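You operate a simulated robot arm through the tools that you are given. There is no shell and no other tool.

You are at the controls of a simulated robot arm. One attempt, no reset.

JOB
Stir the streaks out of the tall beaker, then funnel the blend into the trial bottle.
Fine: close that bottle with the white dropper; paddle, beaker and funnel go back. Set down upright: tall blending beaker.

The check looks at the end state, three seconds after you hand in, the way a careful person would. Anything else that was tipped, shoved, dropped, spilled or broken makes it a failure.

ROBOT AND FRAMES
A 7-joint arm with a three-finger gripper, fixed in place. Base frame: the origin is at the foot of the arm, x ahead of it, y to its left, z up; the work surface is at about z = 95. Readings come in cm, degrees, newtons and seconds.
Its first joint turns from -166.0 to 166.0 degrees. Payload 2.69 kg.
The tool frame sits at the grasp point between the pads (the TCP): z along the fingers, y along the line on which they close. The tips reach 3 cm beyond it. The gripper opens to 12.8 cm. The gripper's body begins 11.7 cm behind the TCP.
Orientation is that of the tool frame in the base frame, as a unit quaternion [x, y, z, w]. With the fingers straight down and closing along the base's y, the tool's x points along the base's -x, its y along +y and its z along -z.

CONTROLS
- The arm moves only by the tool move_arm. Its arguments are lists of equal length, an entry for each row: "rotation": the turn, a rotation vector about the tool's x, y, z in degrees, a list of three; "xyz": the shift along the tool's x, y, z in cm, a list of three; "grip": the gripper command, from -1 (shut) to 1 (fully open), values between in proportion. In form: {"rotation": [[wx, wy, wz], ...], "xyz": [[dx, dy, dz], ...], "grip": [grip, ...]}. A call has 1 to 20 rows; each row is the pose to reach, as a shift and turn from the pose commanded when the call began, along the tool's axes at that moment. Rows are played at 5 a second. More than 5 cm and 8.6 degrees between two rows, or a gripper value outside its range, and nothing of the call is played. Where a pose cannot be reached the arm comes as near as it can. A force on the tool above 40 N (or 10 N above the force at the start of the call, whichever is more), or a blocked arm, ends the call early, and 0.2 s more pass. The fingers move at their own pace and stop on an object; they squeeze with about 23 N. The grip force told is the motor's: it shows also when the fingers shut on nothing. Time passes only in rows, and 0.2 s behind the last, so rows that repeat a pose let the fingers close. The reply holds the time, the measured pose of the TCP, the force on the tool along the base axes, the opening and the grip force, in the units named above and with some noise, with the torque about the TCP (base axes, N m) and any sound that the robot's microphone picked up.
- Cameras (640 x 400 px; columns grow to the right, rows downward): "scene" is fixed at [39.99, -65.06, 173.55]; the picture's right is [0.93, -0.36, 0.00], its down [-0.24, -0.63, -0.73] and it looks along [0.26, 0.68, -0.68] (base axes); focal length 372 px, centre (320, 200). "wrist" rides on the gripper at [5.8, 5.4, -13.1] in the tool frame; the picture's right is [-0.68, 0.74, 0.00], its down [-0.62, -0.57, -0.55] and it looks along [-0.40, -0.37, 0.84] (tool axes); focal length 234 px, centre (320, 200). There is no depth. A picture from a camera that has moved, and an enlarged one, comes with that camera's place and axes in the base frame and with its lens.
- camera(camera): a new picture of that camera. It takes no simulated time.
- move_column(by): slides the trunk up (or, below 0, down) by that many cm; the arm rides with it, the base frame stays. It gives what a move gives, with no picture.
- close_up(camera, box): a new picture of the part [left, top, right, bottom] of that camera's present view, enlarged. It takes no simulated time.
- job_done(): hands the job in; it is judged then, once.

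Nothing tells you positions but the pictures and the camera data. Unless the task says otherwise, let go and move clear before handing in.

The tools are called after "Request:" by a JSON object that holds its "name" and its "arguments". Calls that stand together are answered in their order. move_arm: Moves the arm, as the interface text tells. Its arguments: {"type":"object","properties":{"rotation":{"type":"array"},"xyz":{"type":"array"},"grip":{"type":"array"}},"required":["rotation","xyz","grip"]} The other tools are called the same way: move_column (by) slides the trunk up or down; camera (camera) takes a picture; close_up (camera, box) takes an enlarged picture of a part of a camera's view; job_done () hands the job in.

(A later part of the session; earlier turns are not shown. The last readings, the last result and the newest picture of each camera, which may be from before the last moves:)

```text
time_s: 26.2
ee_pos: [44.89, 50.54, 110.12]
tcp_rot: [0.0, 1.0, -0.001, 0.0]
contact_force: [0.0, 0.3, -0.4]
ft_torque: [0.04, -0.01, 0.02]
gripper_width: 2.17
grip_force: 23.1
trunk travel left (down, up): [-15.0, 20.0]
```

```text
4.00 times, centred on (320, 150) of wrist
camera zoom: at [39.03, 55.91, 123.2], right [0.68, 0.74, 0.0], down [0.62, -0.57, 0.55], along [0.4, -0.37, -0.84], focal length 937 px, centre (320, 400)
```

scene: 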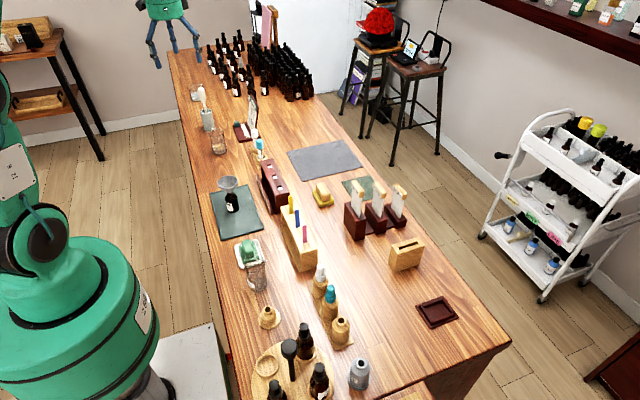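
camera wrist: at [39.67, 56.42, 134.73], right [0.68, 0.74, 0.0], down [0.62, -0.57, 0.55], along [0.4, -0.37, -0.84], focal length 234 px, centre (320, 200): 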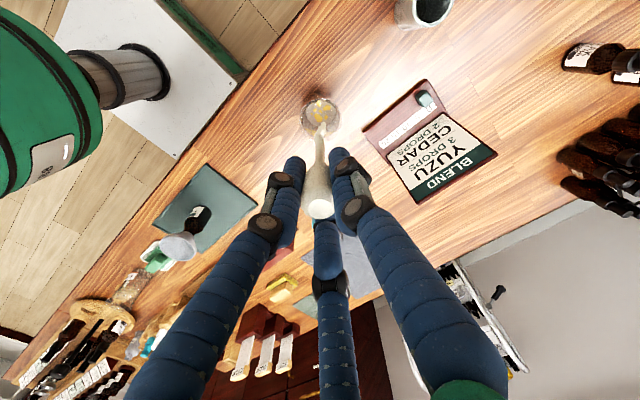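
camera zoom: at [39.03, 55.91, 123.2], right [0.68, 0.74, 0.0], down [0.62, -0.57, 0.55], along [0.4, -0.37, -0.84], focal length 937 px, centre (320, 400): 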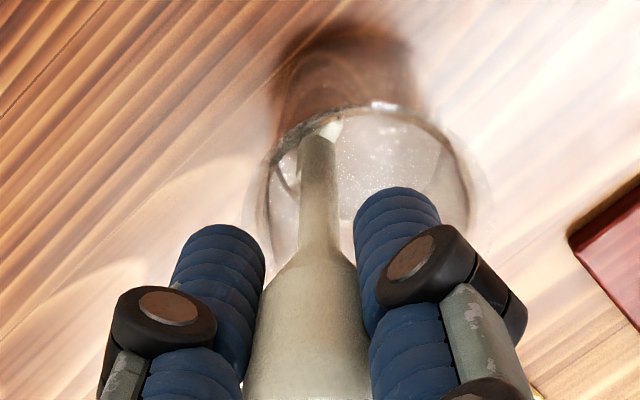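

The streaks are gone and the liquid is uniform. I'll centre the paddle, lift it out, and carry it back above its cup.

Request:
{"name": "move_arm", "arguments": {"rotation": [[0, 0, 0], [0, 0, 0], [0, 0, 0], [0, 0, 0], [0, 0, 0], [0, 0, 0], [0, 0, 0], [0, 0, 0], [0, 0, 0], [0, 0, 0], [0, 0, 0], [0, 0, 0], [0, 0, 0], [0, 0, 0], [0, 0, 0], [0, 0, 0], [0, 0, 0], [0, 0, 0]], "xyz": [[-0.4, 0.3, 0], [-0.53, 0.38, -1], [-0.53, 0.38, -2.5], [-0.53, 0.38, -4.5], [-0.53, 0.38, -6.5], [-0.53, 0.38, -8.5], [-0.53, 0.38, -10.5], [-0.53, 0.38, -12], [-0.53, 0.38, -12], [-0.5, 2, -12], [-0.4, 5, -12], [-0.2, 8, -12], [0, 11, -12], [0.1, 13.5, -12], [0.227, 15.5, -12], [0.227, 16.8, -12], [0.227, 17.33, -12], [0.227, 17.33, -12]], "grip": [-1, -1, -1, -1, -1, -1, -1, -1, -1, -1, -1, -1, -1, -1, -1, -1, -1, -1]}}

Request:
{"name": "close_up", "arguments": {"camera": "scene", "box": [170, 60, 250, 160]}}

Request:
{"name": "close_up", "arguments": {"camera": "wrist", "box": [280, 80, 360, 180]}}

```text
time_s: 30.0
ee_pos: [44.93, 68.1, 122.14]
tcp_rot: [0.0, 1.0, 0.0, 0.0]
contact_force: [-0.2, -0.4, -0.9]
ft_torque: [-0.01, 0.04, -0.03]
gripper_width: 2.18
grip_force: 23.0
trunk travel left (down, up): [-15.0, 20.0]
```

```text
4.00 times, centred on (210, 110) of scene
camera zoom: at [39.99, -65.06, 173.55], right [0.93, -0.36, 0.0], down [-0.24, -0.63, -0.73], along [0.26, 0.68, -0.68], focal length 1486 px, centre (760, 560)
```

zoom: 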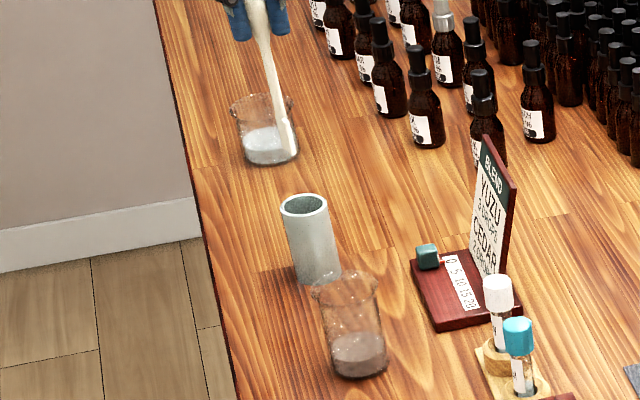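

```text
4.00 times, centred on (320, 130) of wrist
camera zoom: at [38.92, 73.4, 135.28], right [0.68, 0.74, 0.0], down [0.62, -0.57, 0.55], along [0.4, -0.37, -0.84], focal length 937 px, centre (320, 480)
```

zoom: 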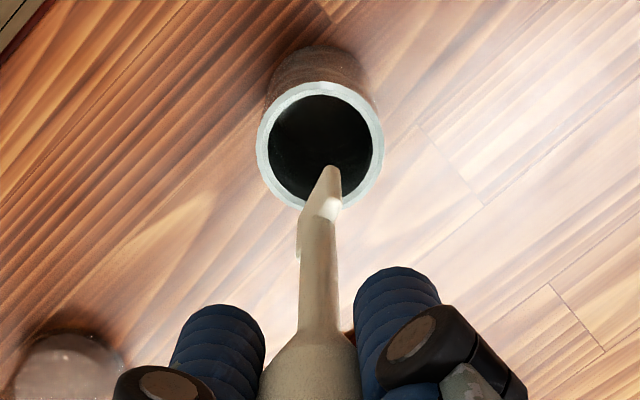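

The paddle is over its cup, aligned as before. I'll lower it to the pick-up height and release it.

Request:
{"name": "move_arm", "arguments": {"rotation": [[0, 0, 0], [0, 0, 0], [0, 0, 0], [0, 0, 0], [0, 0, 0], [0, 0, 0], [0, 0, 0], [0, 0, 0], [0, 0, 0], [0, 0, 0], [0, 0, 0]], "xyz": [[0, 0, 1], [0, 0, 3], [0, 0, 5], [0, 0, 7], [0, 0, 9], [0, 0, 10.5], [0, 0, 11.4], [0, 0, 12], [0, 0, 12.3], [0, 0, 12.42], [0, 0, 12.42]], "grip": [-1, -1, -1, -1, -1, -1, -1, -1, -1, -1, -1]}}

Request:
{"name": "close_up", "arguments": {"camera": "scene", "box": [170, 60, 250, 160]}}

```text
time_s: 32.4
ee_pos: [44.83, 68.1, 109.79]
tcp_rot: [0.001, 1.0, 0.0, 0.0]
contact_force: [-0.5, 0.0, 5.2]
ft_torque: [0.14, 0.13, -0.02]
gripper_width: 2.13
grip_force: 22.6
trunk travel left (down, up): [-15.0, 20.0]
```

```text
4.00 times, centred on (210, 110) of scene
camera zoom: at [39.99, -65.06, 173.55], right [0.93, -0.36, 0.0], down [-0.24, -0.63, -0.73], along [0.26, 0.68, -0.68], focal length 1486 px, centre (760, 560)
```

zoom: 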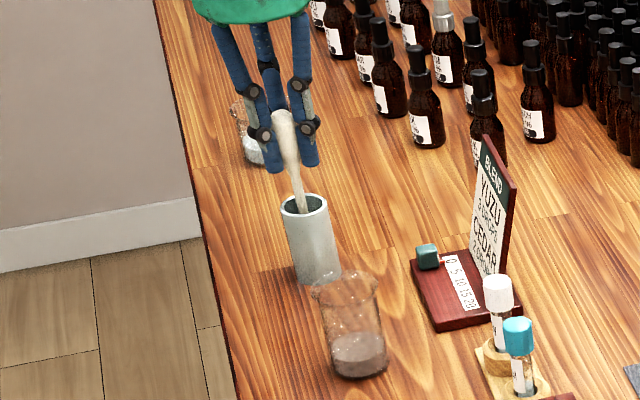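

The paddle rests on the cup floor (5 N upward). I'll open the fingers and rise clear.

Request:
{"name": "move_arm", "arguments": {"rotation": [[0, 0, 0], [0, 0, 0], [0, 0, 0], [0, 0, 0], [0, 0, 0], [0, 0, 0], [0, 0, 0]], "xyz": [[0, 0, -0.1], [0, 0, -0.1], [0, 0, -0.1], [0, 0, -0.1], [0, 0, -3], [0, 0, -7], [0, 0, -11]], "grip": [-0.5, 0, 0.2, 0.2, 0.2, 0.2, 0.2]}}

Request:
{"name": "close_up", "arguments": {"camera": "scene", "box": [170, 60, 250, 160]}}

Request:
{"name": "camera", "arguments": {"camera": "wrist"}}

```text
time_s: 34.0
ee_pos: [44.77, 67.89, 120.81]
tcp_rot: [0.0, 1.0, -0.001, 0.0]
contact_force: [-0.1, -0.5, 0.2]
ft_torque: [-0.01, -0.01, 0.0]
gripper_width: 7.67
grip_force: 0.2
trunk travel left (down, up): [-15.0, 20.0]
```

```text
4.00 times, centred on (210, 110) of scene
camera zoom: at [39.99, -65.06, 173.55], right [0.93, -0.36, 0.0], down [-0.24, -0.63, -0.73], along [0.26, 0.68, -0.68], focal length 1486 px, centre (760, 560)
```

zoom: 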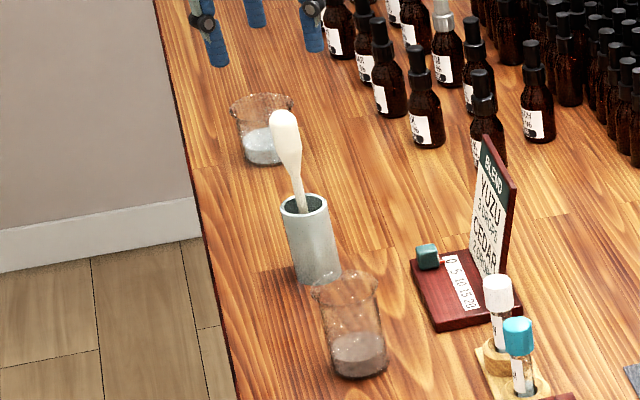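

```text
taken
camera wrist: at [38.95, 73.28, 133.89], right [0.68, 0.74, 0.0], down [0.62, -0.57, 0.55], along [0.4, -0.37, -0.84], focal length 234 px, centre (320, 200)
```

wrist: 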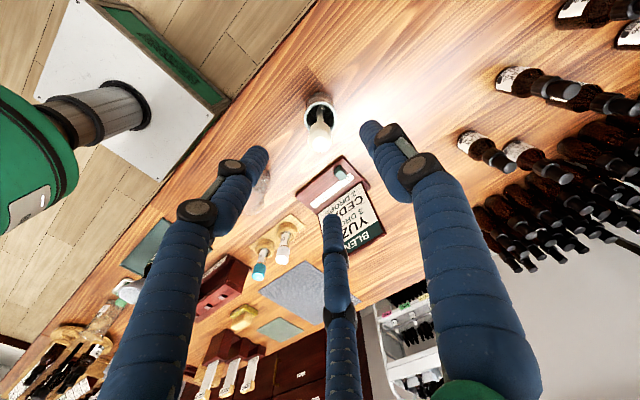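

The paddle is back in its cup and the blend is uniform. Before gripping the glass I'll rehearse the pour pose with the gripper empty, high over open bench: first the 45° tilt.

Request:
{"name": "move_arm", "arguments": {"rotation": [[0, 0, 0], [0, 0, 0], [0, 0, 0], [0, -5, 0], [0, -10, 0], [0, -15, 0], [0, -20, 0], [0, -25, 0], [0, -30, 0], [0, -35, 0], [0, -40, 0], [0, -45, 0], [0, -45, 0]], "xyz": [[0, 0, -3], [0, 0, -7], [0, -4, -11], [0, -8, -14], [0, -12, -14], [0, -16, -14], [1, -20, -14], [2, -23, -14], [3, -25, -14], [4, -25, -14], [4.8, -25, -14], [4.8, -25, -14], [4.8, -25, -14]], "grip": [0.2, 0.2, 0.2, 0.2, 0.2, 0.2, 0.2, 0.2, 0.2, 0.2, 0.2, 0.2, 0.2]}}

Request:
{"name": "camera", "arguments": {"camera": "scene"}}

Request:
{"name": "camera", "arguments": {"camera": "wrist"}}

```text
refused: row 3 steps farther than a row can; nothing moved
```

```text
taken
```

scene: 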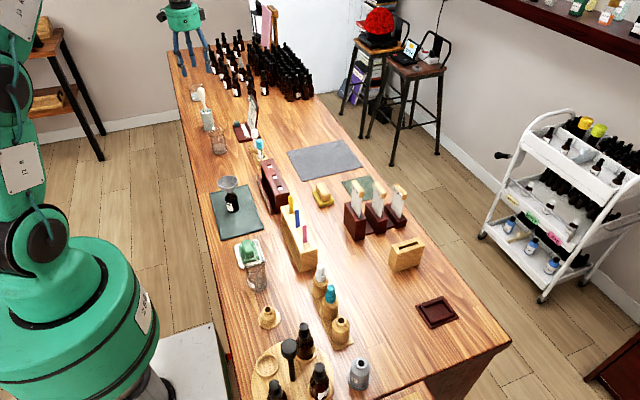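

```text
taken
camera wrist: at [38.95, 73.28, 133.89], right [0.68, 0.74, 0.0], down [0.62, -0.57, 0.55], along [0.4, -0.37, -0.84], focal length 234 px, centre (320, 200)
```

wrist: 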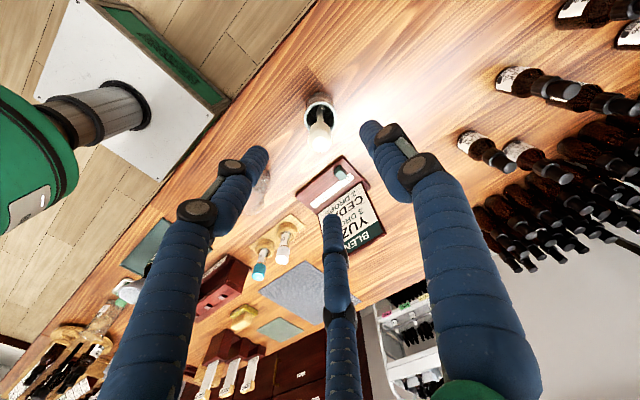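

The move was refused because one step was longer than 5 cm, so nothing moved. I'll repeat the empty tilt rehearsal with smaller steps.

Request:
{"name": "move_arm", "arguments": {"rotation": [[0, 0, 0], [0, 0, 0], [0, 0, 0], [0, -5, 0], [0, -10, 0], [0, -15, 0], [0, -20, 0], [0, -25, 0], [0, -30, 0], [0, -35, 0], [0, -40, 0], [0, -45, 0], [0, -45, 0]], "xyz": [[0, 0, -3], [0, 0, -6.5], [0, -2, -10], [0, -5, -13], [0, -9, -14], [0, -13, -14], [1, -17, -14], [2, -20, -14], [3, -23, -14], [4, -25, -14], [4.8, -25, -14], [4.8, -25, -14], [4.8, -25, -14]], "grip": [0.2, 0.2, 0.2, 0.2, 0.2, 0.2, 0.2, 0.2, 0.2, 0.2, 0.2, 0.2, 0.2]}}

Request:
{"name": "camera", "arguments": {"camera": "scene"}}

Request:
{"name": "camera", "arguments": {"camera": "wrist"}}

```text
time_s: 36.8
ee_pos: [40.09, 43.03, 134.72]
tcp_rot: [0.0, 0.924, 0.0, 0.382]
contact_force: [0.0, 0.0, 0.2]
ft_torque: [0.0, -0.01, 0.01]
gripper_width: 7.7
grip_force: 0.1
trunk travel left (down, up): [-15.0, 20.0]
```

```text
taken
```

scene: 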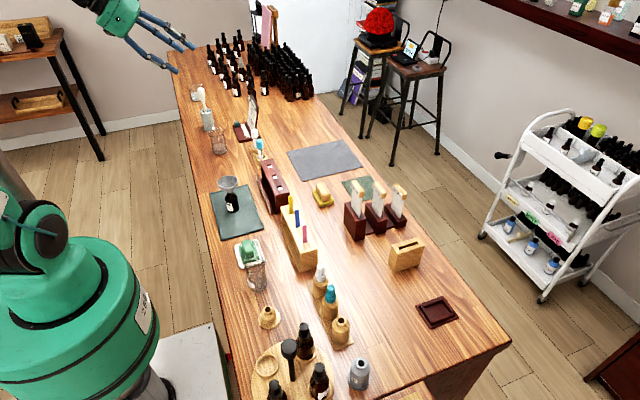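

```text
taken
camera wrist: at [26.47, 48.34, 139.82], right [0.48, 0.74, 0.48], down [0.05, -0.57, 0.82], along [0.88, -0.37, -0.3], focal length 234 px, centre (320, 200)
```

wrist: 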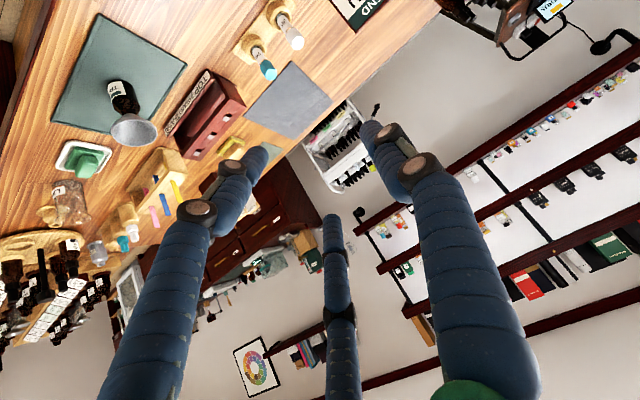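

The 45° tilt is reached cleanly. Next, still empty, I'll swing the tool's heading about 80° so the palm ends on the +y side, above the funnel area.

Request:
{"name": "move_arm", "arguments": {"rotation": [[4.7, 0, 4.7], [9.4, 0, 9.4], [14.1, 0, 14.1], [18.9, 0, 18.9], [23.6, 0, 23.6], [28.3, 0, 28.3], [33, 0, 33], [37.7, 0, 37.7], [42.4, 0, 42.4], [47.1, 0, 47.1], [51.9, 0, 51.9], [56.6, 0, 56.6], [56.6, 0, 56.6]], "xyz": [[-0.1, -1.5, 0.5], [-0.2, -3.3, 0.9], [-0.3, -5, 1.4], [-0.5, -6.7, 1.9], [-0.6, -8.3, 2.4], [-0.7, -10, 2.8], [-0.8, -11.7, 3.3], [-0.9, -13.3, 3.8], [-1.1, -15, 4.2], [-1.2, -16.7, 4.7], [-1.3, -18.3, 5.2], [-1.41, -20, 5.66], [-1.41, -20, 5.66]], "grip": [0.2, 0.2, 0.2, 0.2, 0.2, 0.2, 0.2, 0.2, 0.2, 0.2, 0.2, 0.2, 0.2]}}

Request:
{"name": "camera", "arguments": {"camera": "scene"}}

Request:
{"name": "camera", "arguments": {"camera": "wrist"}}

```text
time_s: 39.6
ee_pos: [44.9, 23.12, 131.88]
tcp_rot: [0.595, 0.707, -0.247, 0.293]
contact_force: [-0.6, -0.3, 0.5]
ft_torque: [-0.02, 0.01, -0.05]
gripper_width: 7.69
grip_force: 0.1
trunk travel left (down, up): [-15.0, 20.0]
```

```text
taken
```

scene: 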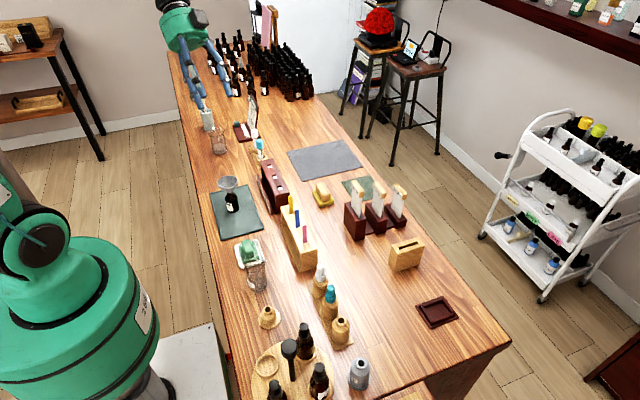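

```text
taken
camera wrist: at [47.8, 37.03, 136.94], right [0.81, -0.35, 0.48], down [-0.55, -0.14, 0.82], along [-0.22, -0.93, -0.31], focal length 234 px, centre (320, 200)
```

wrist: 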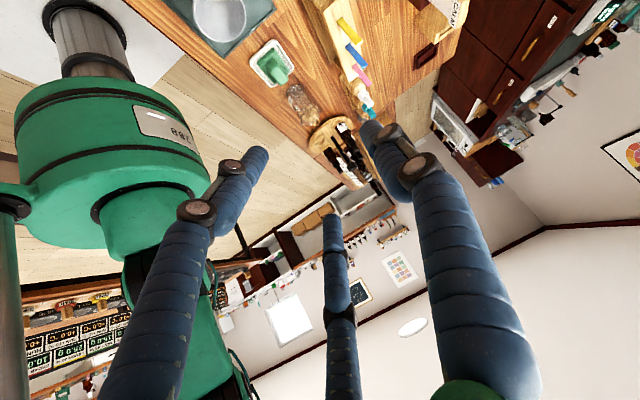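

The heading swing works too. Now I'll rehearse the roll that would tip the beaker, 112° about the heading, still high and empty.

Request:
{"name": "move_arm", "arguments": {"rotation": [[-5.66, 0, 5.66], [-11.3, 0, 11.3], [-17, 0, 17], [-22.6, 0, 22.6], [-28.3, 0, 28.3], [-34, 0, 34], [-39.6, 0, 39.6], [-45.3, 0, 45.3], [-50.9, 0, 50.9], [-56.6, 0, 56.6], [-62.3, 0, 62.3], [-67.9, 0, 67.9], [-73.6, 0, 73.6], [-79.2, 0, 79.2], [-79.2, 0, 79.2]], "xyz": [[0, 0, 0], [0, 0, 0], [0, 0, 0], [0, 0, 0], [0, 0, 0], [0, 0, 0], [0, 0, 0], [0, 0, 0], [0, 0, 0], [0, 0, 0], [0, 0, 0], [0, 0, 0], [0, 0, 0], [0, 0, 0], [0, 0, 0]], "grip": [0.2, 0.2, 0.2, 0.2, 0.2, 0.2, 0.2, 0.2, 0.2, 0.2, 0.2, 0.2, 0.2, 0.2, 0.2]}}

Request:
{"name": "camera", "arguments": {"camera": "scene"}}

Request:
{"name": "camera", "arguments": {"camera": "wrist"}}

```text
time_s: 42.8
ee_pos: [33.56, 15.73, 165.7]
tcp_rot: [0.566, 0.269, 0.383, 0.679]
contact_force: [0.5, 0.3, -0.2]
ft_torque: [0.0, -0.02, -0.04]
gripper_width: 7.7
grip_force: 0.0
out of reach, approached as far as the arm can: row 7, 8, 9, 10, 11, 12, 13, 14, 15
trunk travel left (down, up): [-15.0, 20.0]
```

```text
taken
```

scene: 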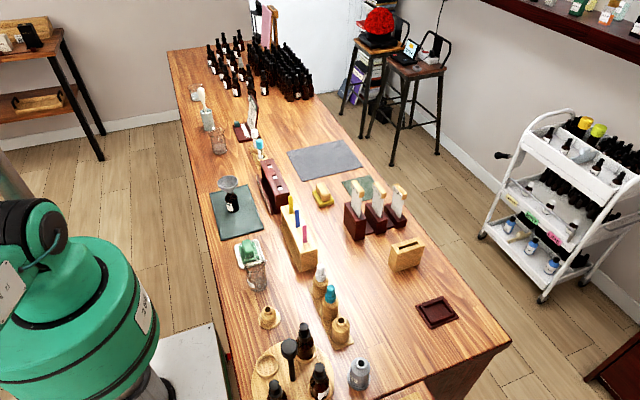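

```text
taken
camera wrist: at [25.05, 28.19, 168.63], right [-0.54, -0.51, 0.67], down [-0.66, -0.24, -0.71], along [0.52, -0.83, -0.21], focal length 234 px, centre (320, 200)
```

wrist: 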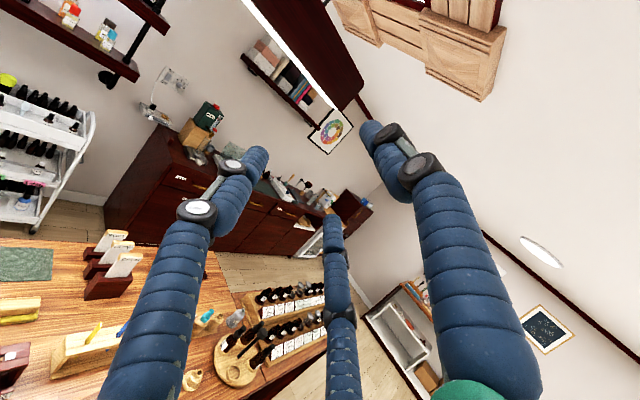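

The +roll goes out of reach beyond about 50°, so that direction is no good. I'll unwind it back to the previous pose and then test the other direction.

Request:
{"name": "move_arm", "arguments": {"rotation": [[5.66, 0, -5.66], [11.3, 0, -11.3], [17, 0, -17], [22.6, 0, -22.6], [28.3, 0, -28.3], [34, 0, -34], [39.6, 0, -39.6], [45.3, 0, -45.3], [50.9, 0, -50.9], [56.6, 0, -56.6], [62.3, 0, -62.3], [67.9, 0, -67.9], [73.6, 0, -73.6], [79.2, 0, -79.2], [79.2, 0, -79.2]], "xyz": [[0, 0, 0], [0, 0, 0], [0, 0, 0], [0, 0, 0], [0, 0, 0], [0, 0, 0], [0, 0, 0], [0, 0, 0], [0, 0, 0], [0, 0, 0], [0, 0, 0], [0, 0, 0], [0, 0, 0], [0, 0, 0], [0, 0, 0]], "grip": [0.2, 0.2, 0.2, 0.2, 0.2, 0.2, 0.2, 0.2, 0.2, 0.2, 0.2, 0.2, 0.2, 0.2, 0.2]}}

Request:
{"name": "camera", "arguments": {"camera": "scene"}}

```text
time_s: 46.0
ee_pos: [38.54, 11.93, 153.38]
tcp_rot: [0.556, 0.707, -0.344, 0.271]
contact_force: [3.2, 1.4, -1.3]
ft_torque: [-0.22, 0.27, -0.31]
gripper_width: 7.66
grip_force: 0.1
out of reach, approached as far as the arm can: row 10, 11, 12, 13, 14, 15
trunk travel left (down, up): [-15.0, 20.0]
```

```text
taken
```

scene: 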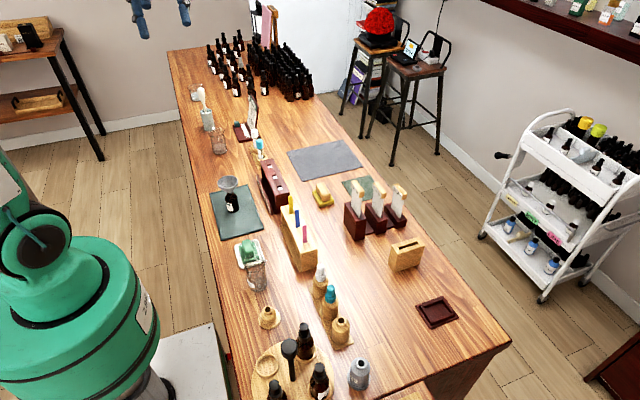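

The arm is still offset from its commanded pose after unwinding, now at (38.5, 11.9, 153). I'll hold for a moment to see whether it settles.

Request:
{"name": "move_arm", "arguments": {"rotation": [[0, 0, 0], [0, 0, 0], [0, 0, 0]], "xyz": [[0, 0, 0], [0, 0, 0], [0, 0, 0]], "grip": [0.2, 0.2, 0.2]}}

Request:
{"name": "camera", "arguments": {"camera": "wrist"}}

```text
time_s: 46.8
ee_pos: [38.11, 11.72, 153.54]
tcp_rot: [0.557, 0.706, -0.342, 0.273]
contact_force: [-0.4, -0.5, 0.8]
ft_torque: [0.04, -0.06, 0.07]
gripper_width: 7.67
grip_force: 0.0
trunk travel left (down, up): [-15.0, 20.0]
```

```text
taken
camera wrist: at [41.79, 26.32, 156.26], right [0.87, -0.3, 0.39], down [-0.41, -0.02, 0.91], along [-0.26, -0.95, -0.14], focal length 234 px, centre (320, 200)
```

wrist: 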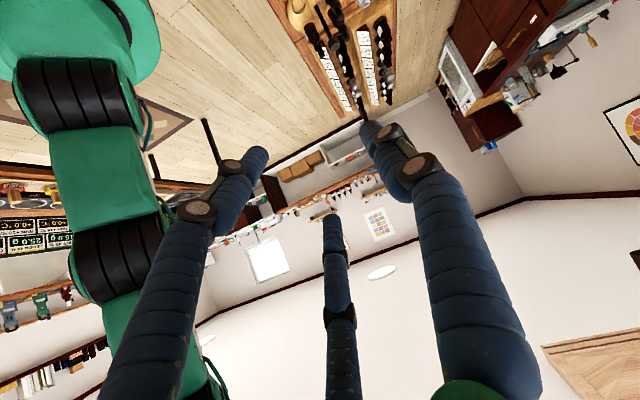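

The commanded pose has been reset to where the arm actually is. I'll bring the tool back to pointing straight down over open bench at about (45, 35, 140).

Request:
{"name": "move_arm", "arguments": {"rotation": [[-3.6, 2.9, -5.9], [-7.3, 5.8, -11.8], [-10.9, 8.7, -17.8], [-14.5, 11.6, -23.7], [-18.2, 14.5, -29.6], [-21.8, 17.4, -35.5], [-25.4, 20.3, -41.4], [-29.1, 23.2, -47.3], [-32.7, 26.1, -53.3], [-36.3, 29, -59.2], [-40, 31.9, -65.1], [-43.6, 34.8, -71], [-43.6, 34.8, -71]], "xyz": [[1.9, 1.0, -0.8], [3.8, 2.1, -1.7], [5.7, 3.1, -2.5], [7.6, 4.2, -3.3], [9.5, 5.2, -4.2], [11.4, 6.3, -5], [13.2, 7.3, -5.8], [15.1, 8.3, -6.7], [17, 9.4, -7.5], [18.9, 10.4, -8.3], [20.8, 11.5, -9.2], [22.7, 12.5, -10], [22.7, 12.5, -10]], "grip": [0.2, 0.2, 0.2, 0.2, 0.2, 0.2, 0.2, 0.2, 0.2, 0.2, 0.2, 0.2, 0.2]}}

Request:
{"name": "camera", "arguments": {"camera": "scene"}}

Request:
{"name": "camera", "arguments": {"camera": "wrist"}}

```text
time_s: 49.6
ee_pos: [44.92, 35.19, 139.84]
tcp_rot: [-0.001, 1.0, 0.001, -0.002]
contact_force: [0.3, 0.1, -0.7]
ft_torque: [-0.01, 0.03, 0.01]
gripper_width: 7.66
grip_force: 0.1
trunk travel left (down, up): [-15.0, 20.0]
```

```text
taken
```

scene: 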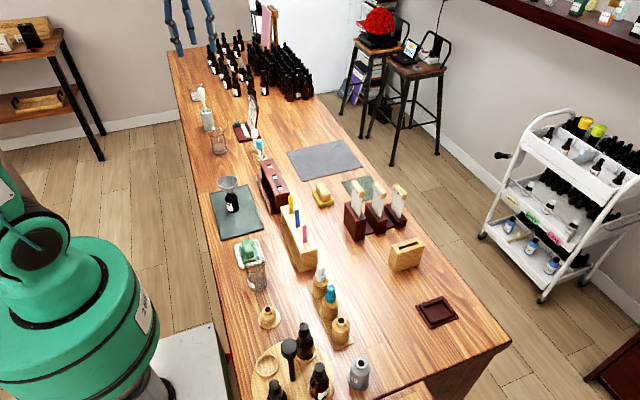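

```text
taken
camera wrist: at [39.03, 40.47, 152.92], right [0.68, 0.74, 0.0], down [0.62, -0.57, 0.55], along [0.4, -0.37, -0.84], focal length 234 px, centre (320, 200)
```

wrist: 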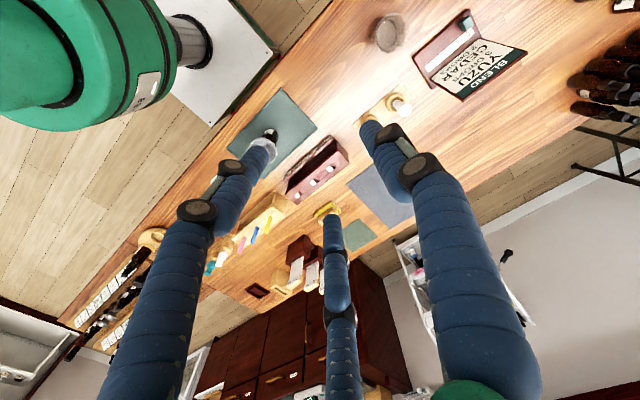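

The arm is back in a good pose, tool down at (45, 35, 140). The roll limit suggests flipping the gripper by 180°, which also puts the camera on top when the tool is tilted. I'll try that turn in the direction away from the limit.

Request:
{"name": "move_arm", "arguments": {"rotation": [[0, 0, -8.5], [0, 0, -17], [0, 0, -25.5], [0, 0, -34], [0, 0, -42.5], [0, 0, -51], [0, 0, -59.5], [0, 0, -68], [0, 0, -76.5], [0, 0, -85], [0, 0, -93.5], [0, 0, -102], [0, 0, -110.5], [0, 0, -119], [0, 0, -127.5], [0, 0, -136], [0, 0, -144.5], [0, 0, -153], [0, 0, -161.5], [0, 0, -170]], "xyz": [[0, 0, 0], [0, 0, 0], [0, 0, 0], [0, 0, 0], [0, 0, 0], [0, 0, 0], [0, 0, 0], [0, 0, 0], [0, 0, 0], [0, 0, 0], [0, 0, 0], [0, 0, 0], [0, 0, 0], [0, 0, 0], [0, 0, 0], [0, 0, 0], [0, 0, 0], [0, 0, 0], [0, 0, 0], [0, 0, 0]], "grip": [0.2, 0.2, 0.2, 0.2, 0.2, 0.2, 0.2, 0.2, 0.2, 0.2, 0.2, 0.2, 0.2, 0.2, 0.2, 0.2, 0.2, 0.2, 0.2, 0.2]}}

```text
time_s: 53.8
ee_pos: [44.86, 34.99, 140.02]
tcp_rot: [0.996, -0.085, -0.001, 0.0]
contact_force: [0.0, -0.1, 0.1]
ft_torque: [-0.02, 0.01, -0.02]
gripper_width: 7.66
grip_force: 0.2
trunk travel left (down, up): [-15.0, 20.0]
```

The 180° flip works. Now I'll finish the last 10°, then tilt the tool to 20° below horizontal with heading +x, still empty and high.

Request:
{"name": "move_arm", "arguments": {"rotation": [[0, 0, -5], [0, 0, -9.8], [0, 0, -9.8]], "xyz": [[0, 0, 0], [0, 0, 0], [0, 0, 0]], "grip": [0.2, 0.2, 0.2]}}

Request:
{"name": "move_arm", "arguments": {"rotation": [[0, 7, 0], [0, 14, 0], [0, 21, 0], [0, 28, 0], [0, 35, 0], [0, 42, 0], [0, 49, 0], [0, 56, 0], [0, 63, 0], [0, 70, 0], [0, 70, 0]], "xyz": [[0, 0, 0], [0, 0, 0], [0, 0, 0], [0, 0, 0], [0, 0, 0], [0, 0, 0], [0, 0, 0], [0, 0, 0], [0, 0, 0], [0, 0, 0], [0, 0, 0]], "grip": [0.2, 0.2, 0.2, 0.2, 0.2, 0.2, 0.2, 0.2, 0.2, 0.2, 0.2]}}

Request:
{"name": "camera", "arguments": {"camera": "scene"}}

Request:
{"name": "camera", "arguments": {"camera": "wrist"}}

```text
time_s: 54.6
ee_pos: [44.86, 35.09, 139.8]
tcp_rot: [1.0, -0.001, -0.001, 0.0]
contact_force: [-0.6, -0.3, 0.6]
ft_torque: [-0.02, -0.04, -0.01]
gripper_width: 7.7
grip_force: 0.0
trunk travel left (down, up): [-15.0, 20.0]
```

```text
time_s: 57.0
ee_pos: [44.8, 35.03, 139.75]
tcp_rot: [0.819, -0.001, 0.574, 0.0]
contact_force: [1.2, -0.4, 0.8]
ft_torque: [0.01, 0.01, 0.02]
gripper_width: 7.69
grip_force: 0.1
trunk travel left (down, up): [-15.0, 20.0]
```

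```text
taken
```

scene: 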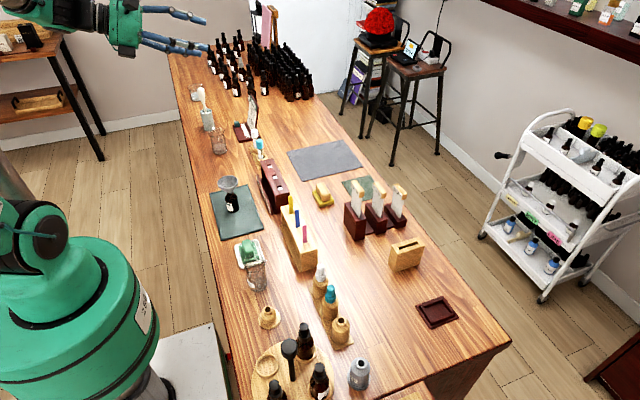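

```text
taken
camera wrist: at [34.37, 29.61, 149.87], right [-0.23, -0.74, -0.64], down [-0.72, 0.57, -0.39], along [0.65, 0.37, -0.67], focal length 234 px, centre (320, 200)
```

wrist: 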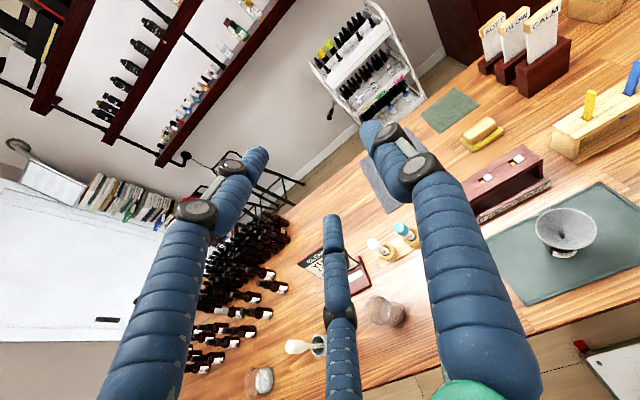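

The near-horizontal pose works with the camera on top. I'll rehearse the heading swing to -80° near (48, 20, 132), and then the roll.

Request:
{"name": "move_arm", "arguments": {"rotation": [[-6.3, 0, 2.28], [-12.5, 0, 4.57], [-18.8, 0, 6.85], [-25.1, 0, 9.13], [-31.3, 0, 11.4], [-37.6, 0, 13.7], [-43.9, 0, 16], [-50.1, 0, 18.3], [-56.4, 0, 20.55], [-62.7, 0, 22.8], [-68.9, 0, 25.1], [-75.2, 0, 27.4], [-75.2, 0, 27.4]], "xyz": [[-0.5, 1.2, 0.5], [-1.1, 2.5, 1], [-1.6, 3.8, 1.4], [-2.1, 5, 1.9], [-2.7, 6.2, 2.4], [-3.2, 7.5, 2.8], [-3.7, 8.8, 3.3], [-4.3, 10, 3.8], [-4.8, 11.2, 4.3], [-5.3, 12.5, 4.8], [-5.9, 13.8, 5.2], [-6.4, 15, 5.7], [-6.4, 15, 5.7]], "grip": [0.2, 0.2, 0.2, 0.2, 0.2, 0.2, 0.2, 0.2, 0.2, 0.2, 0.2, 0.2, 0.2]}}

Request:
{"name": "camera", "arguments": {"camera": "scene"}}

Request:
{"name": "camera", "arguments": {"camera": "wrist"}}

```text
time_s: 59.8
ee_pos: [47.88, 20.18, 131.82]
tcp_rot: [0.627, -0.528, 0.438, 0.37]
contact_force: [0.8, -0.5, -0.3]
ft_torque: [-0.02, -0.02, -0.06]
gripper_width: 7.69
grip_force: 0.1
trunk travel left (down, up): [-15.0, 20.0]
```

```text
taken
```

scene: 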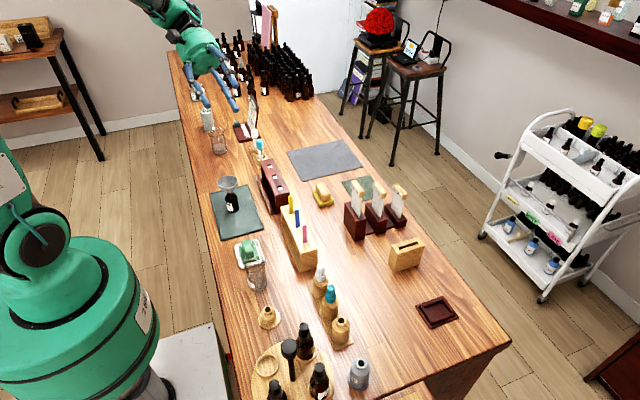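

```text
taken
camera wrist: at [40.81, 29.3, 141.79], right [-0.77, 0.1, -0.63], down [0.43, 0.81, -0.39], along [0.47, -0.57, -0.67], focal length 234 px, centre (320, 200)
```

wrist: 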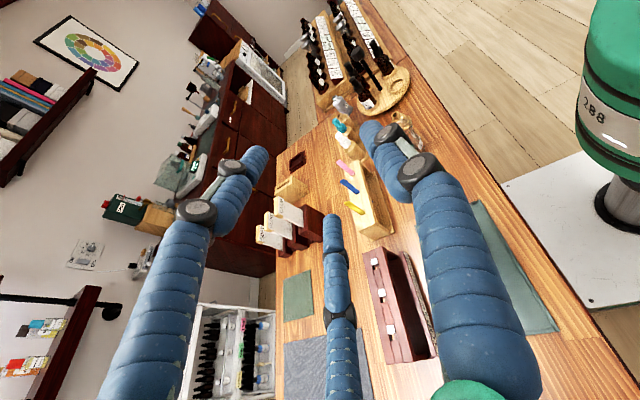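

That pose is reached. Now the empty roll in the new configuration, about 125° in 8° steps.

Request:
{"name": "move_arm", "arguments": {"rotation": [[2.74, 0, 7.52], [5.47, 0, 15.04], [8.2, 0, 22.6], [10.9, 0, 30.1], [13.7, 0, 37.6], [16.4, 0, 45.1], [19.2, 0, 52.6], [21.9, 0, 60.2], [24.6, 0, 67.7], [27.4, 0, 75.2], [30.1, 0, 82.7], [32.8, 0, 90.2], [35.6, 0, 97.8], [38.3, 0, 105.3], [41, 0, 112.8], [42.8, 0, 117.5], [42.8, 0, 117.5]], "xyz": [[0, 0, 0], [0, 0, 0], [0, 0, 0], [0, 0, 0], [0, 0, 0], [0, 0, 0], [0, 0, 0], [0, 0, 0], [0, 0, 0], [0, 0, 0], [0, 0, 0], [0, 0, 0], [0, 0, 0], [0, 0, 0], [0, 0, 0], [0, 0, 0], [0, 0, 0]], "grip": [0.2, 0.2, 0.2, 0.2, 0.2, 0.2, 0.2, 0.2, 0.2, 0.2, 0.2, 0.2, 0.2, 0.2, 0.2, 0.2, 0.2]}}

Request:
{"name": "camera", "arguments": {"camera": "scene"}}

Request:
{"name": "camera", "arguments": {"camera": "wrist"}}

```text
time_s: 63.4
ee_pos: [47.8, 20.13, 131.94]
tcp_rot: [-0.039, -0.633, 0.67, -0.386]
contact_force: [-0.3, 0.4, -0.2]
ft_torque: [0.0, 0.0, -0.02]
gripper_width: 7.68
grip_force: 0.0
trunk travel left (down, up): [-15.0, 20.0]
```

```text
taken
```

scene: 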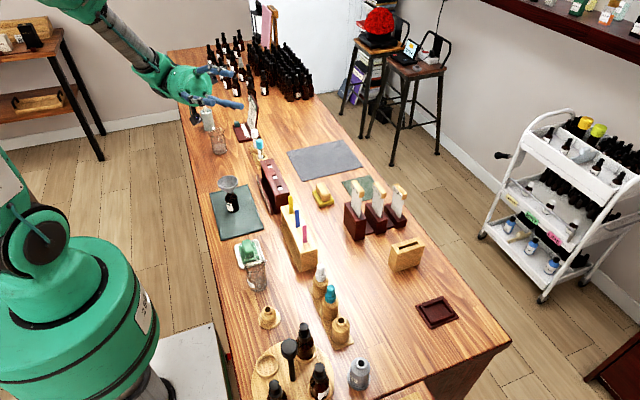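

```text
taken
camera wrist: at [40.98, 29.33, 121.76], right [0.89, 0.39, -0.24], down [-0.13, 0.71, 0.69], along [0.44, -0.58, 0.69], focal length 234 px, centre (320, 200)
```

wrist: 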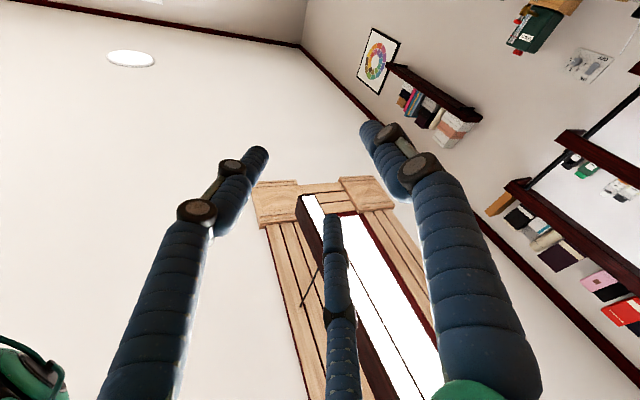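

The full 125° roll is reachable at this height. I'll check it is also reachable lower, at pour height, by descending 15 cm in this rolled pose (still well above the funnel).

Request:
{"name": "move_arm", "arguments": {"rotation": [[0, 0, 0], [0, 0, 0], [0, 0, 0], [0, 0, 0], [0, 0, 0], [0, 0, 0]], "xyz": [[1.6, 2.5, -0.6], [3.2, 4.9, -1.2], [4.9, 7.4, -1.8], [6.5, 9.8, -2.4], [8.09, 12.29, -2.94], [8.09, 12.29, -2.94]], "grip": [0.2, 0.2, 0.2, 0.2, 0.2, 0.2]}}

Request:
{"name": "camera", "arguments": {"camera": "scene"}}

Request:
{"name": "close_up", "arguments": {"camera": "scene", "box": [160, 100, 300, 240]}}

```text
time_s: 64.8
ee_pos: [47.97, 19.96, 116.63]
tcp_rot: [-0.039, -0.633, 0.67, -0.385]
contact_force: [0.6, 0.9, -0.1]
ft_torque: [-0.02, -0.02, -0.04]
gripper_width: 7.68
grip_force: 0.0
trunk travel left (down, up): [-15.0, 20.0]
```

```text
taken
```

scene: 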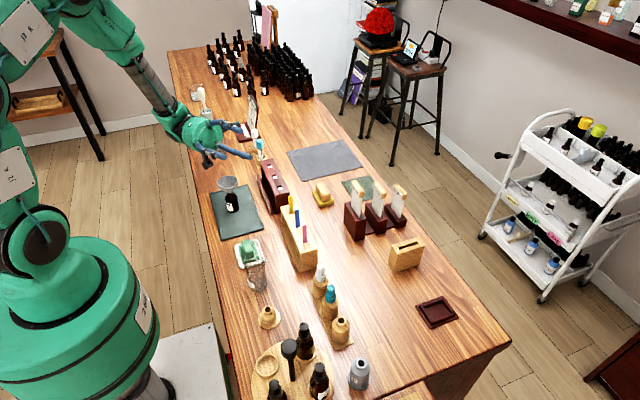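

```text
2.86 times, centred on (230, 170) of scene
camera zoom: at [39.99, -65.06, 173.55], right [0.93, -0.36, 0.0], down [-0.24, -0.63, -0.73], along [0.26, 0.68, -0.68], focal length 1061 px, centre (577, 286)
```

zoom: 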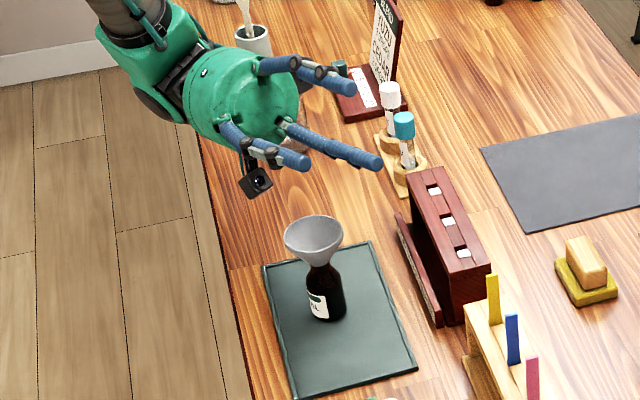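

The rolled pose is reachable at pour height and well clear of everything. I'll raise again and unroll.

Request:
{"name": "move_arm", "arguments": {"rotation": [[0, 0, 0], [0, 0, 0], [0, 0, 0], [0, 0, 0], [0, 0, 0], [0, 0, 0]], "xyz": [[-1.6, -2.5, 0.6], [-3.2, -4.9, 1.2], [-4.9, -7.4, 1.8], [-6.5, -9.8, 2.4], [-8.09, -12.29, 2.94], [-8.09, -12.29, 2.94]], "grip": [0.4, 0.4, 0.4, 0.4, 0.4, 0.4]}}

Request:
{"name": "move_arm", "arguments": {"rotation": [[-2.74, 0, -7.52], [-5.47, 0, -15.04], [-8.2, 0, -22.6], [-10.9, 0, -30.1], [-13.7, 0, -37.6], [-16.4, 0, -45.1], [-19.2, 0, -52.6], [-21.9, 0, -60.2], [-24.6, 0, -67.7], [-27.4, 0, -75.2], [-30.1, 0, -82.7], [-32.8, 0, -90.2], [-35.6, 0, -97.8], [-38.3, 0, -105.3], [-41, 0, -112.8], [-42.8, 0, -117.5], [-42.8, 0, -117.5]], "xyz": [[0, 0, 0], [0, 0, 0], [0, 0, 0], [0, 0, 0], [0, 0, 0], [0, 0, 0], [0, 0, 0], [0, 0, 0], [0, 0, 0], [0, 0, 0], [0, 0, 0], [0, 0, 0], [0, 0, 0], [0, 0, 0], [0, 0, 0], [0, 0, 0], [0, 0, 0]], "grip": [0.4, 0.4, 0.4, 0.4, 0.4, 0.4, 0.4, 0.4, 0.4, 0.4, 0.4, 0.4, 0.4, 0.4, 0.4, 0.4, 0.4]}}

```text
time_s: 66.2
ee_pos: [47.65, 20.02, 131.83]
tcp_rot: [-0.038, -0.633, 0.671, -0.385]
contact_force: [0.4, -0.5, -0.2]
ft_torque: [0.02, 0.01, 0.06]
gripper_width: 9.0
grip_force: 0.0
trunk travel left (down, up): [-15.0, 20.0]
```

```text
time_s: 69.8
ee_pos: [47.95, 19.98, 131.82]
tcp_rot: [0.628, -0.527, 0.438, 0.37]
contact_force: [-0.9, 0.4, 0.3]
ft_torque: [0.03, -0.01, -0.01]
gripper_width: 8.98
grip_force: 0.0
trunk travel left (down, up): [-15.0, 20.0]
```

The rehearsal is done: the funnel rim centre triangulates to (44.2, 19.3, 105.7). Now I'll swing back to heading +x and go to a stand-off in front of the tall beaker.

Request:
{"name": "move_arm", "arguments": {"rotation": [[6.3, 0, -2.28], [12.5, 0, -4.57], [18.8, 0, -6.85], [25.1, 0, -9.13], [31.3, 0, -11.4], [37.6, 0, -13.7], [43.9, 0, -16], [50.1, 0, -18.3], [56.4, 0, -20.55], [62.7, 0, -22.8], [68.9, 0, -25.1], [75.2, 0, -27.4], [75.2, 0, -27.4]], "xyz": [[-2.3, 0.67, -2.1], [-4.55, 1.35, -4.2], [-6.8, 2.0, -6.3], [-9.1, 2.7, -8.4], [-11.4, 3.4, -10.5], [-13.65, 4.0, -12.6], [-15.9, 4.7, -14.7], [-18.2, 5.4, -16.8], [-20.5, 6.1, -18.9], [-22.75, 6.7, -21], [-25, 7.4, -23.1], [-27.3, 8.08, -25.2], [-27.3, 8.08, -25.2]], "grip": [0.4, 0.4, 0.4, 0.4, 0.4, 0.4, 0.4, 0.4, 0.4, 0.4, 0.4, 0.4, 0.4]}}

Request:
{"name": "camera", "arguments": {"camera": "scene"}}

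Request:
{"name": "camera", "arguments": {"camera": "wrist"}}

```text
time_s: 72.8
ee_pos: [39.57, 48.51, 117.68]
tcp_rot: [0.817, -0.056, 0.574, 0.008]
contact_force: [0.2, -0.4, -1.0]
ft_torque: [0.0, 0.0, 0.01]
gripper_width: 8.96
grip_force: 0.0
trunk travel left (down, up): [-15.0, 20.0]
stopped in row 13: the arm was blocked; the commanded pose is now the measured one
```

```text
taken
```

scene: 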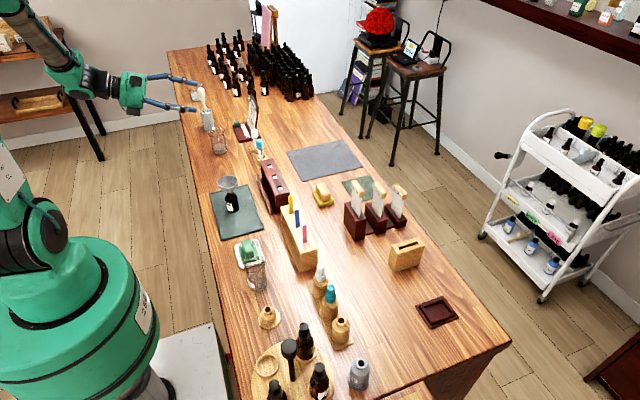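

```text
taken
camera wrist: at [28.57, 43.71, 127.38], right [-0.3, -0.68, -0.67], down [-0.66, 0.65, -0.36], along [0.69, 0.34, -0.64], focal length 234 px, centre (320, 200)
```

wrist: 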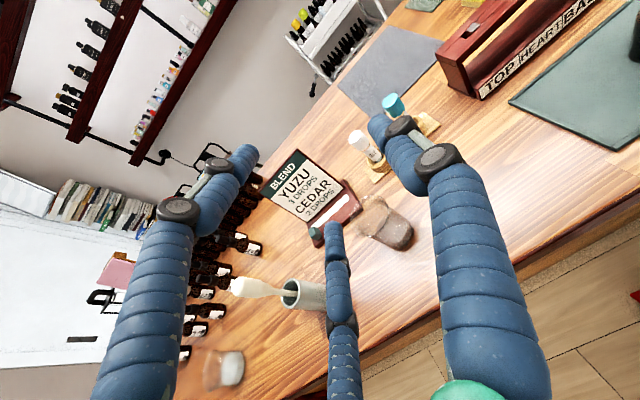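

The last row was stopped as "blocked", probably a joint limit when retreating so far toward the base; nothing was touched. Instead of backing off I'll straddle the beaker from above, so I'll hover at (45.5, 51.1, 117) with heading -20°.

Request:
{"name": "move_arm", "arguments": {"rotation": [[-2.9, 0.1, 0.4], [-5.8, 0.2, 0.8], [-8.6, 0.2, 1.3], [-11.5, 0.3, 1.7], [-14.4, 0.4, 2.1], [-14.4, 0.4, 2.1], [-14.4, 0.4, 2.1]], "xyz": [[0.2, -0.6, 1.1], [0.4, -1.2, 2.2], [0.7, -1.9, 3.4], [0.9, -2.5, 4.5], [1.12, -3.14, 5.6], [1.12, -3.14, 5.6], [1.12, -3.14, 5.6]], "grip": [0.4, 0.4, 0.4, 0.4, 0.4, 0.4, 0.4]}}

Request:
{"name": "camera", "arguments": {"camera": "scene"}}

Request:
{"name": "camera", "arguments": {"camera": "wrist"}}

```text
time_s: 74.4
ee_pos: [45.28, 51.38, 116.87]
tcp_rot: [0.806, -0.139, 0.566, 0.1]
contact_force: [0.9, 0.0, -0.5]
ft_torque: [0.03, 0.0, 0.02]
gripper_width: 8.96
grip_force: 0.2
trunk travel left (down, up): [-15.0, 20.0]
```

```text
taken
```

scene: 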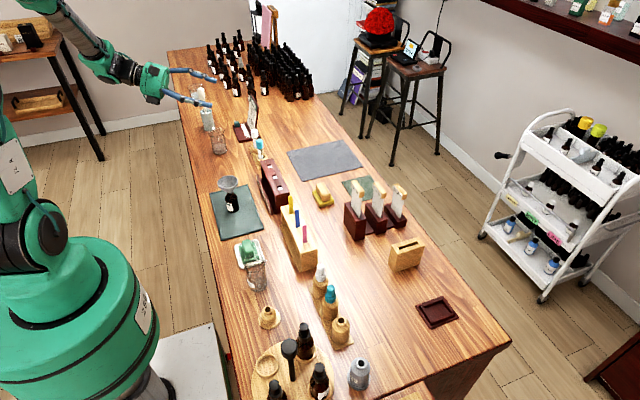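

```text
taken
camera wrist: at [33.5, 49.82, 126.84], right [-0.46, -0.62, -0.63], down [-0.49, 0.78, -0.4], along [0.74, 0.13, -0.66], focal length 234 px, centre (320, 200)
```

wrist: 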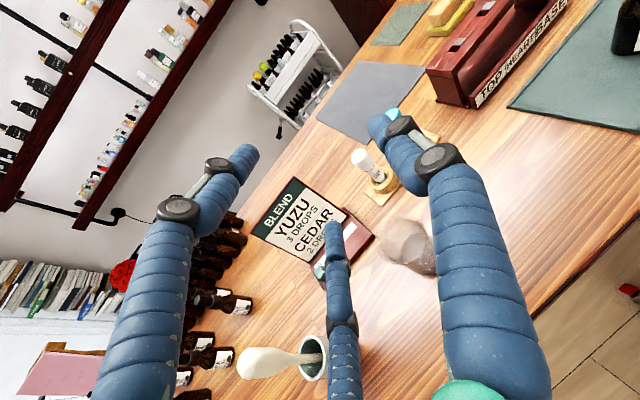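

The hover pose over the beaker is reached with heading -20°. Before descending, I'll zoom in with both cameras to pin down the beaker's exact position.

Request:
{"name": "close_up", "arguments": {"camera": "wrist", "box": [370, 190, 450, 290]}}

Request:
{"name": "close_up", "arguments": {"camera": "scene", "box": [180, 70, 260, 160]}}

```text
4.00 times, centred on (410, 240) of wrist
camera zoom: at [33.5, 49.82, 126.84], right [-0.46, -0.62, -0.63], down [-0.49, 0.78, -0.4], along [0.74, 0.13, -0.66], focal length 937 px, centre (-40, 40)
```

zoom: 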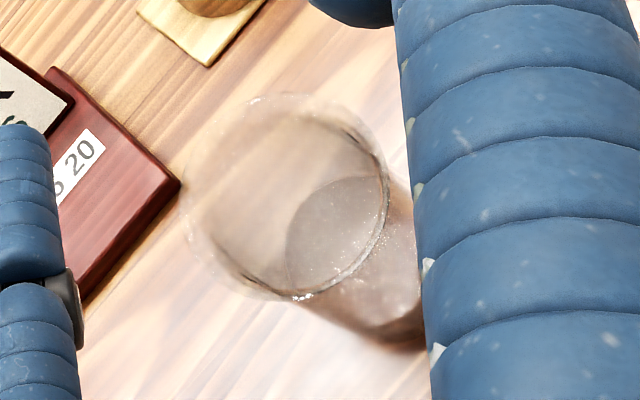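

```text
4.44 times, centred on (220, 115) of scene
camera zoom: at [39.99, -65.06, 173.55], right [0.93, -0.36, 0.0], down [-0.24, -0.63, -0.73], along [0.26, 0.68, -0.68], focal length 1651 px, centre (764, 578)
```

zoom: 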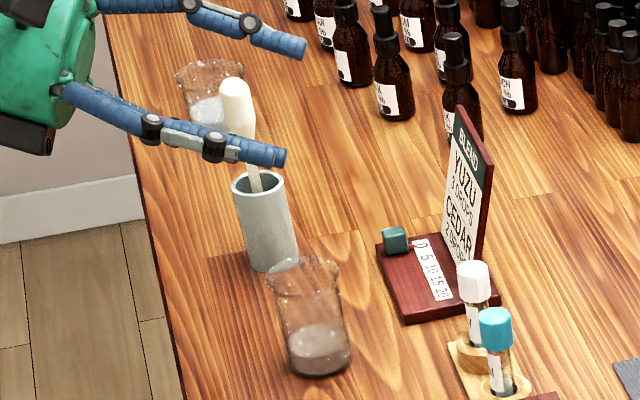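

The beaker's axis is at about (45.8, 50.9). I'll descend halfway to z ≈ 107.6 with the fingers straddling the glass and check.

Request:
{"name": "move_arm", "arguments": {"rotation": [[0, 0, 0], [0, 0, 0], [0, 0, 0], [0, 0, 0], [0, 0, 0]], "xyz": [[-0.5, 0.27, 0.6], [-2.5, 0.27, 1.3], [-5, 0.27, 2.2], [-8.2, 0.27, 3.35], [-8.2, 0.27, 3.35]], "grip": [0.35, 0.35, 0.35, 0.35, 0.35]}}

Request:
{"name": "close_up", "arguments": {"camera": "scene", "box": [170, 80, 250, 170]}}

Request:
{"name": "camera", "arguments": {"camera": "wrist"}}

```text
time_s: 75.6
ee_pos: [45.19, 50.76, 107.82]
tcp_rot: [0.806, -0.138, 0.567, 0.099]
contact_force: [0.0, 0.8, 1.4]
ft_torque: [0.03, -0.03, 0.0]
gripper_width: 8.73
grip_force: 0.0
trunk travel left (down, up): [-15.0, 20.0]
```

```text
4.44 times, centred on (210, 125) of scene
camera zoom: at [39.99, -65.06, 173.55], right [0.93, -0.36, 0.0], down [-0.24, -0.63, -0.73], along [0.26, 0.68, -0.68], focal length 1651 px, centre (809, 533)
```

zoom: 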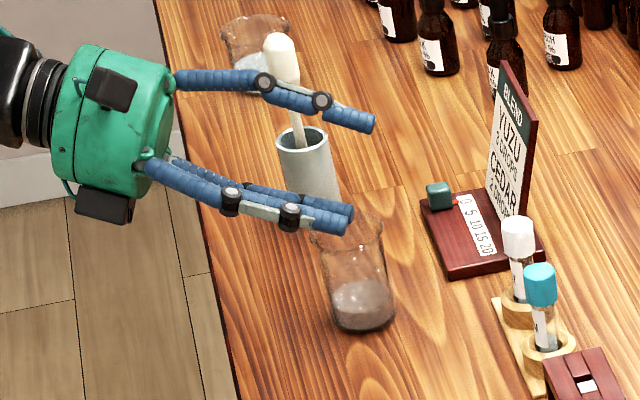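

```text
taken
camera wrist: at [33.54, 49.2, 117.85], right [-0.46, -0.62, -0.63], down [-0.49, 0.78, -0.4], along [0.74, 0.13, -0.66], focal length 234 px, centre (320, 200)
```

wrist: 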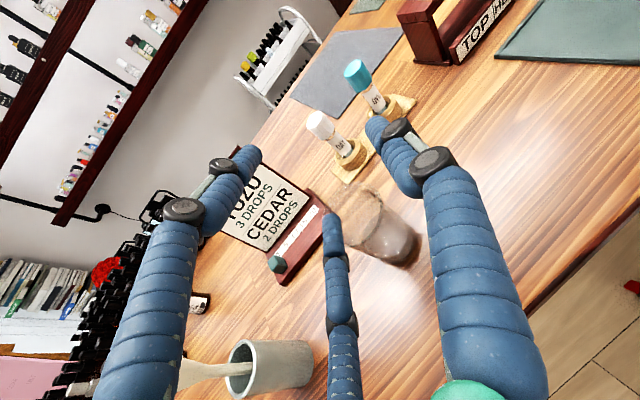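

The fingers are around the rim height now and no contact is felt. I'll look closely at how the lowest finger relates to the rim before going on.

Request:
{"name": "close_up", "arguments": {"camera": "scene", "box": [200, 110, 240, 160]}}

Request:
{"name": "close_up", "arguments": {"camera": "wrist", "box": [300, 160, 440, 290]}}

```text
8.00 times, centred on (220, 135) of scene
camera zoom: at [39.99, -65.06, 173.55], right [0.93, -0.36, 0.0], down [-0.24, -0.63, -0.73], along [0.26, 0.68, -0.68], focal length 2972 px, centre (1120, 720)
```

zoom: 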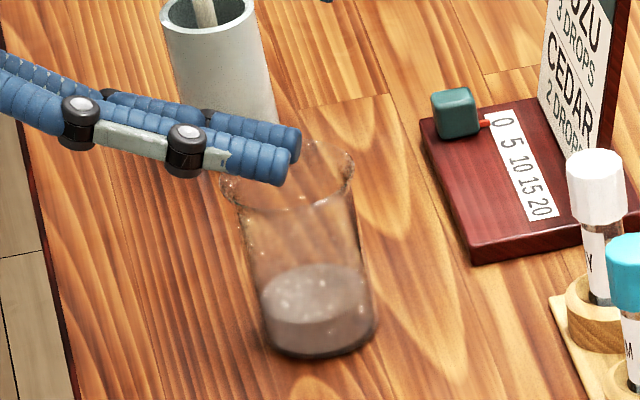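

```text
3.08 times, centred on (370, 225) of wrist
camera zoom: at [33.54, 49.2, 117.85], right [-0.46, -0.62, -0.63], down [-0.49, 0.78, -0.4], along [0.74, 0.13, -0.66], focal length 720 px, centre (166, 123)
```

zoom: 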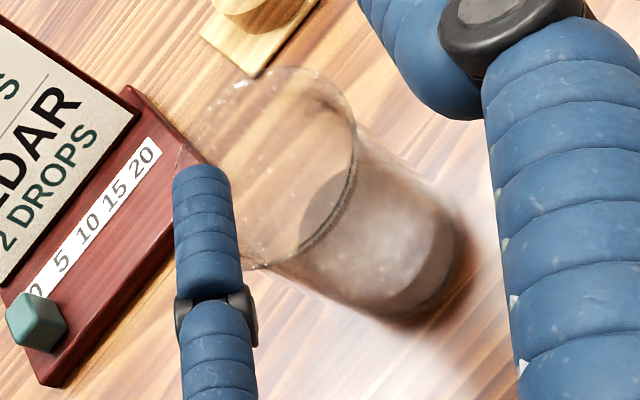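

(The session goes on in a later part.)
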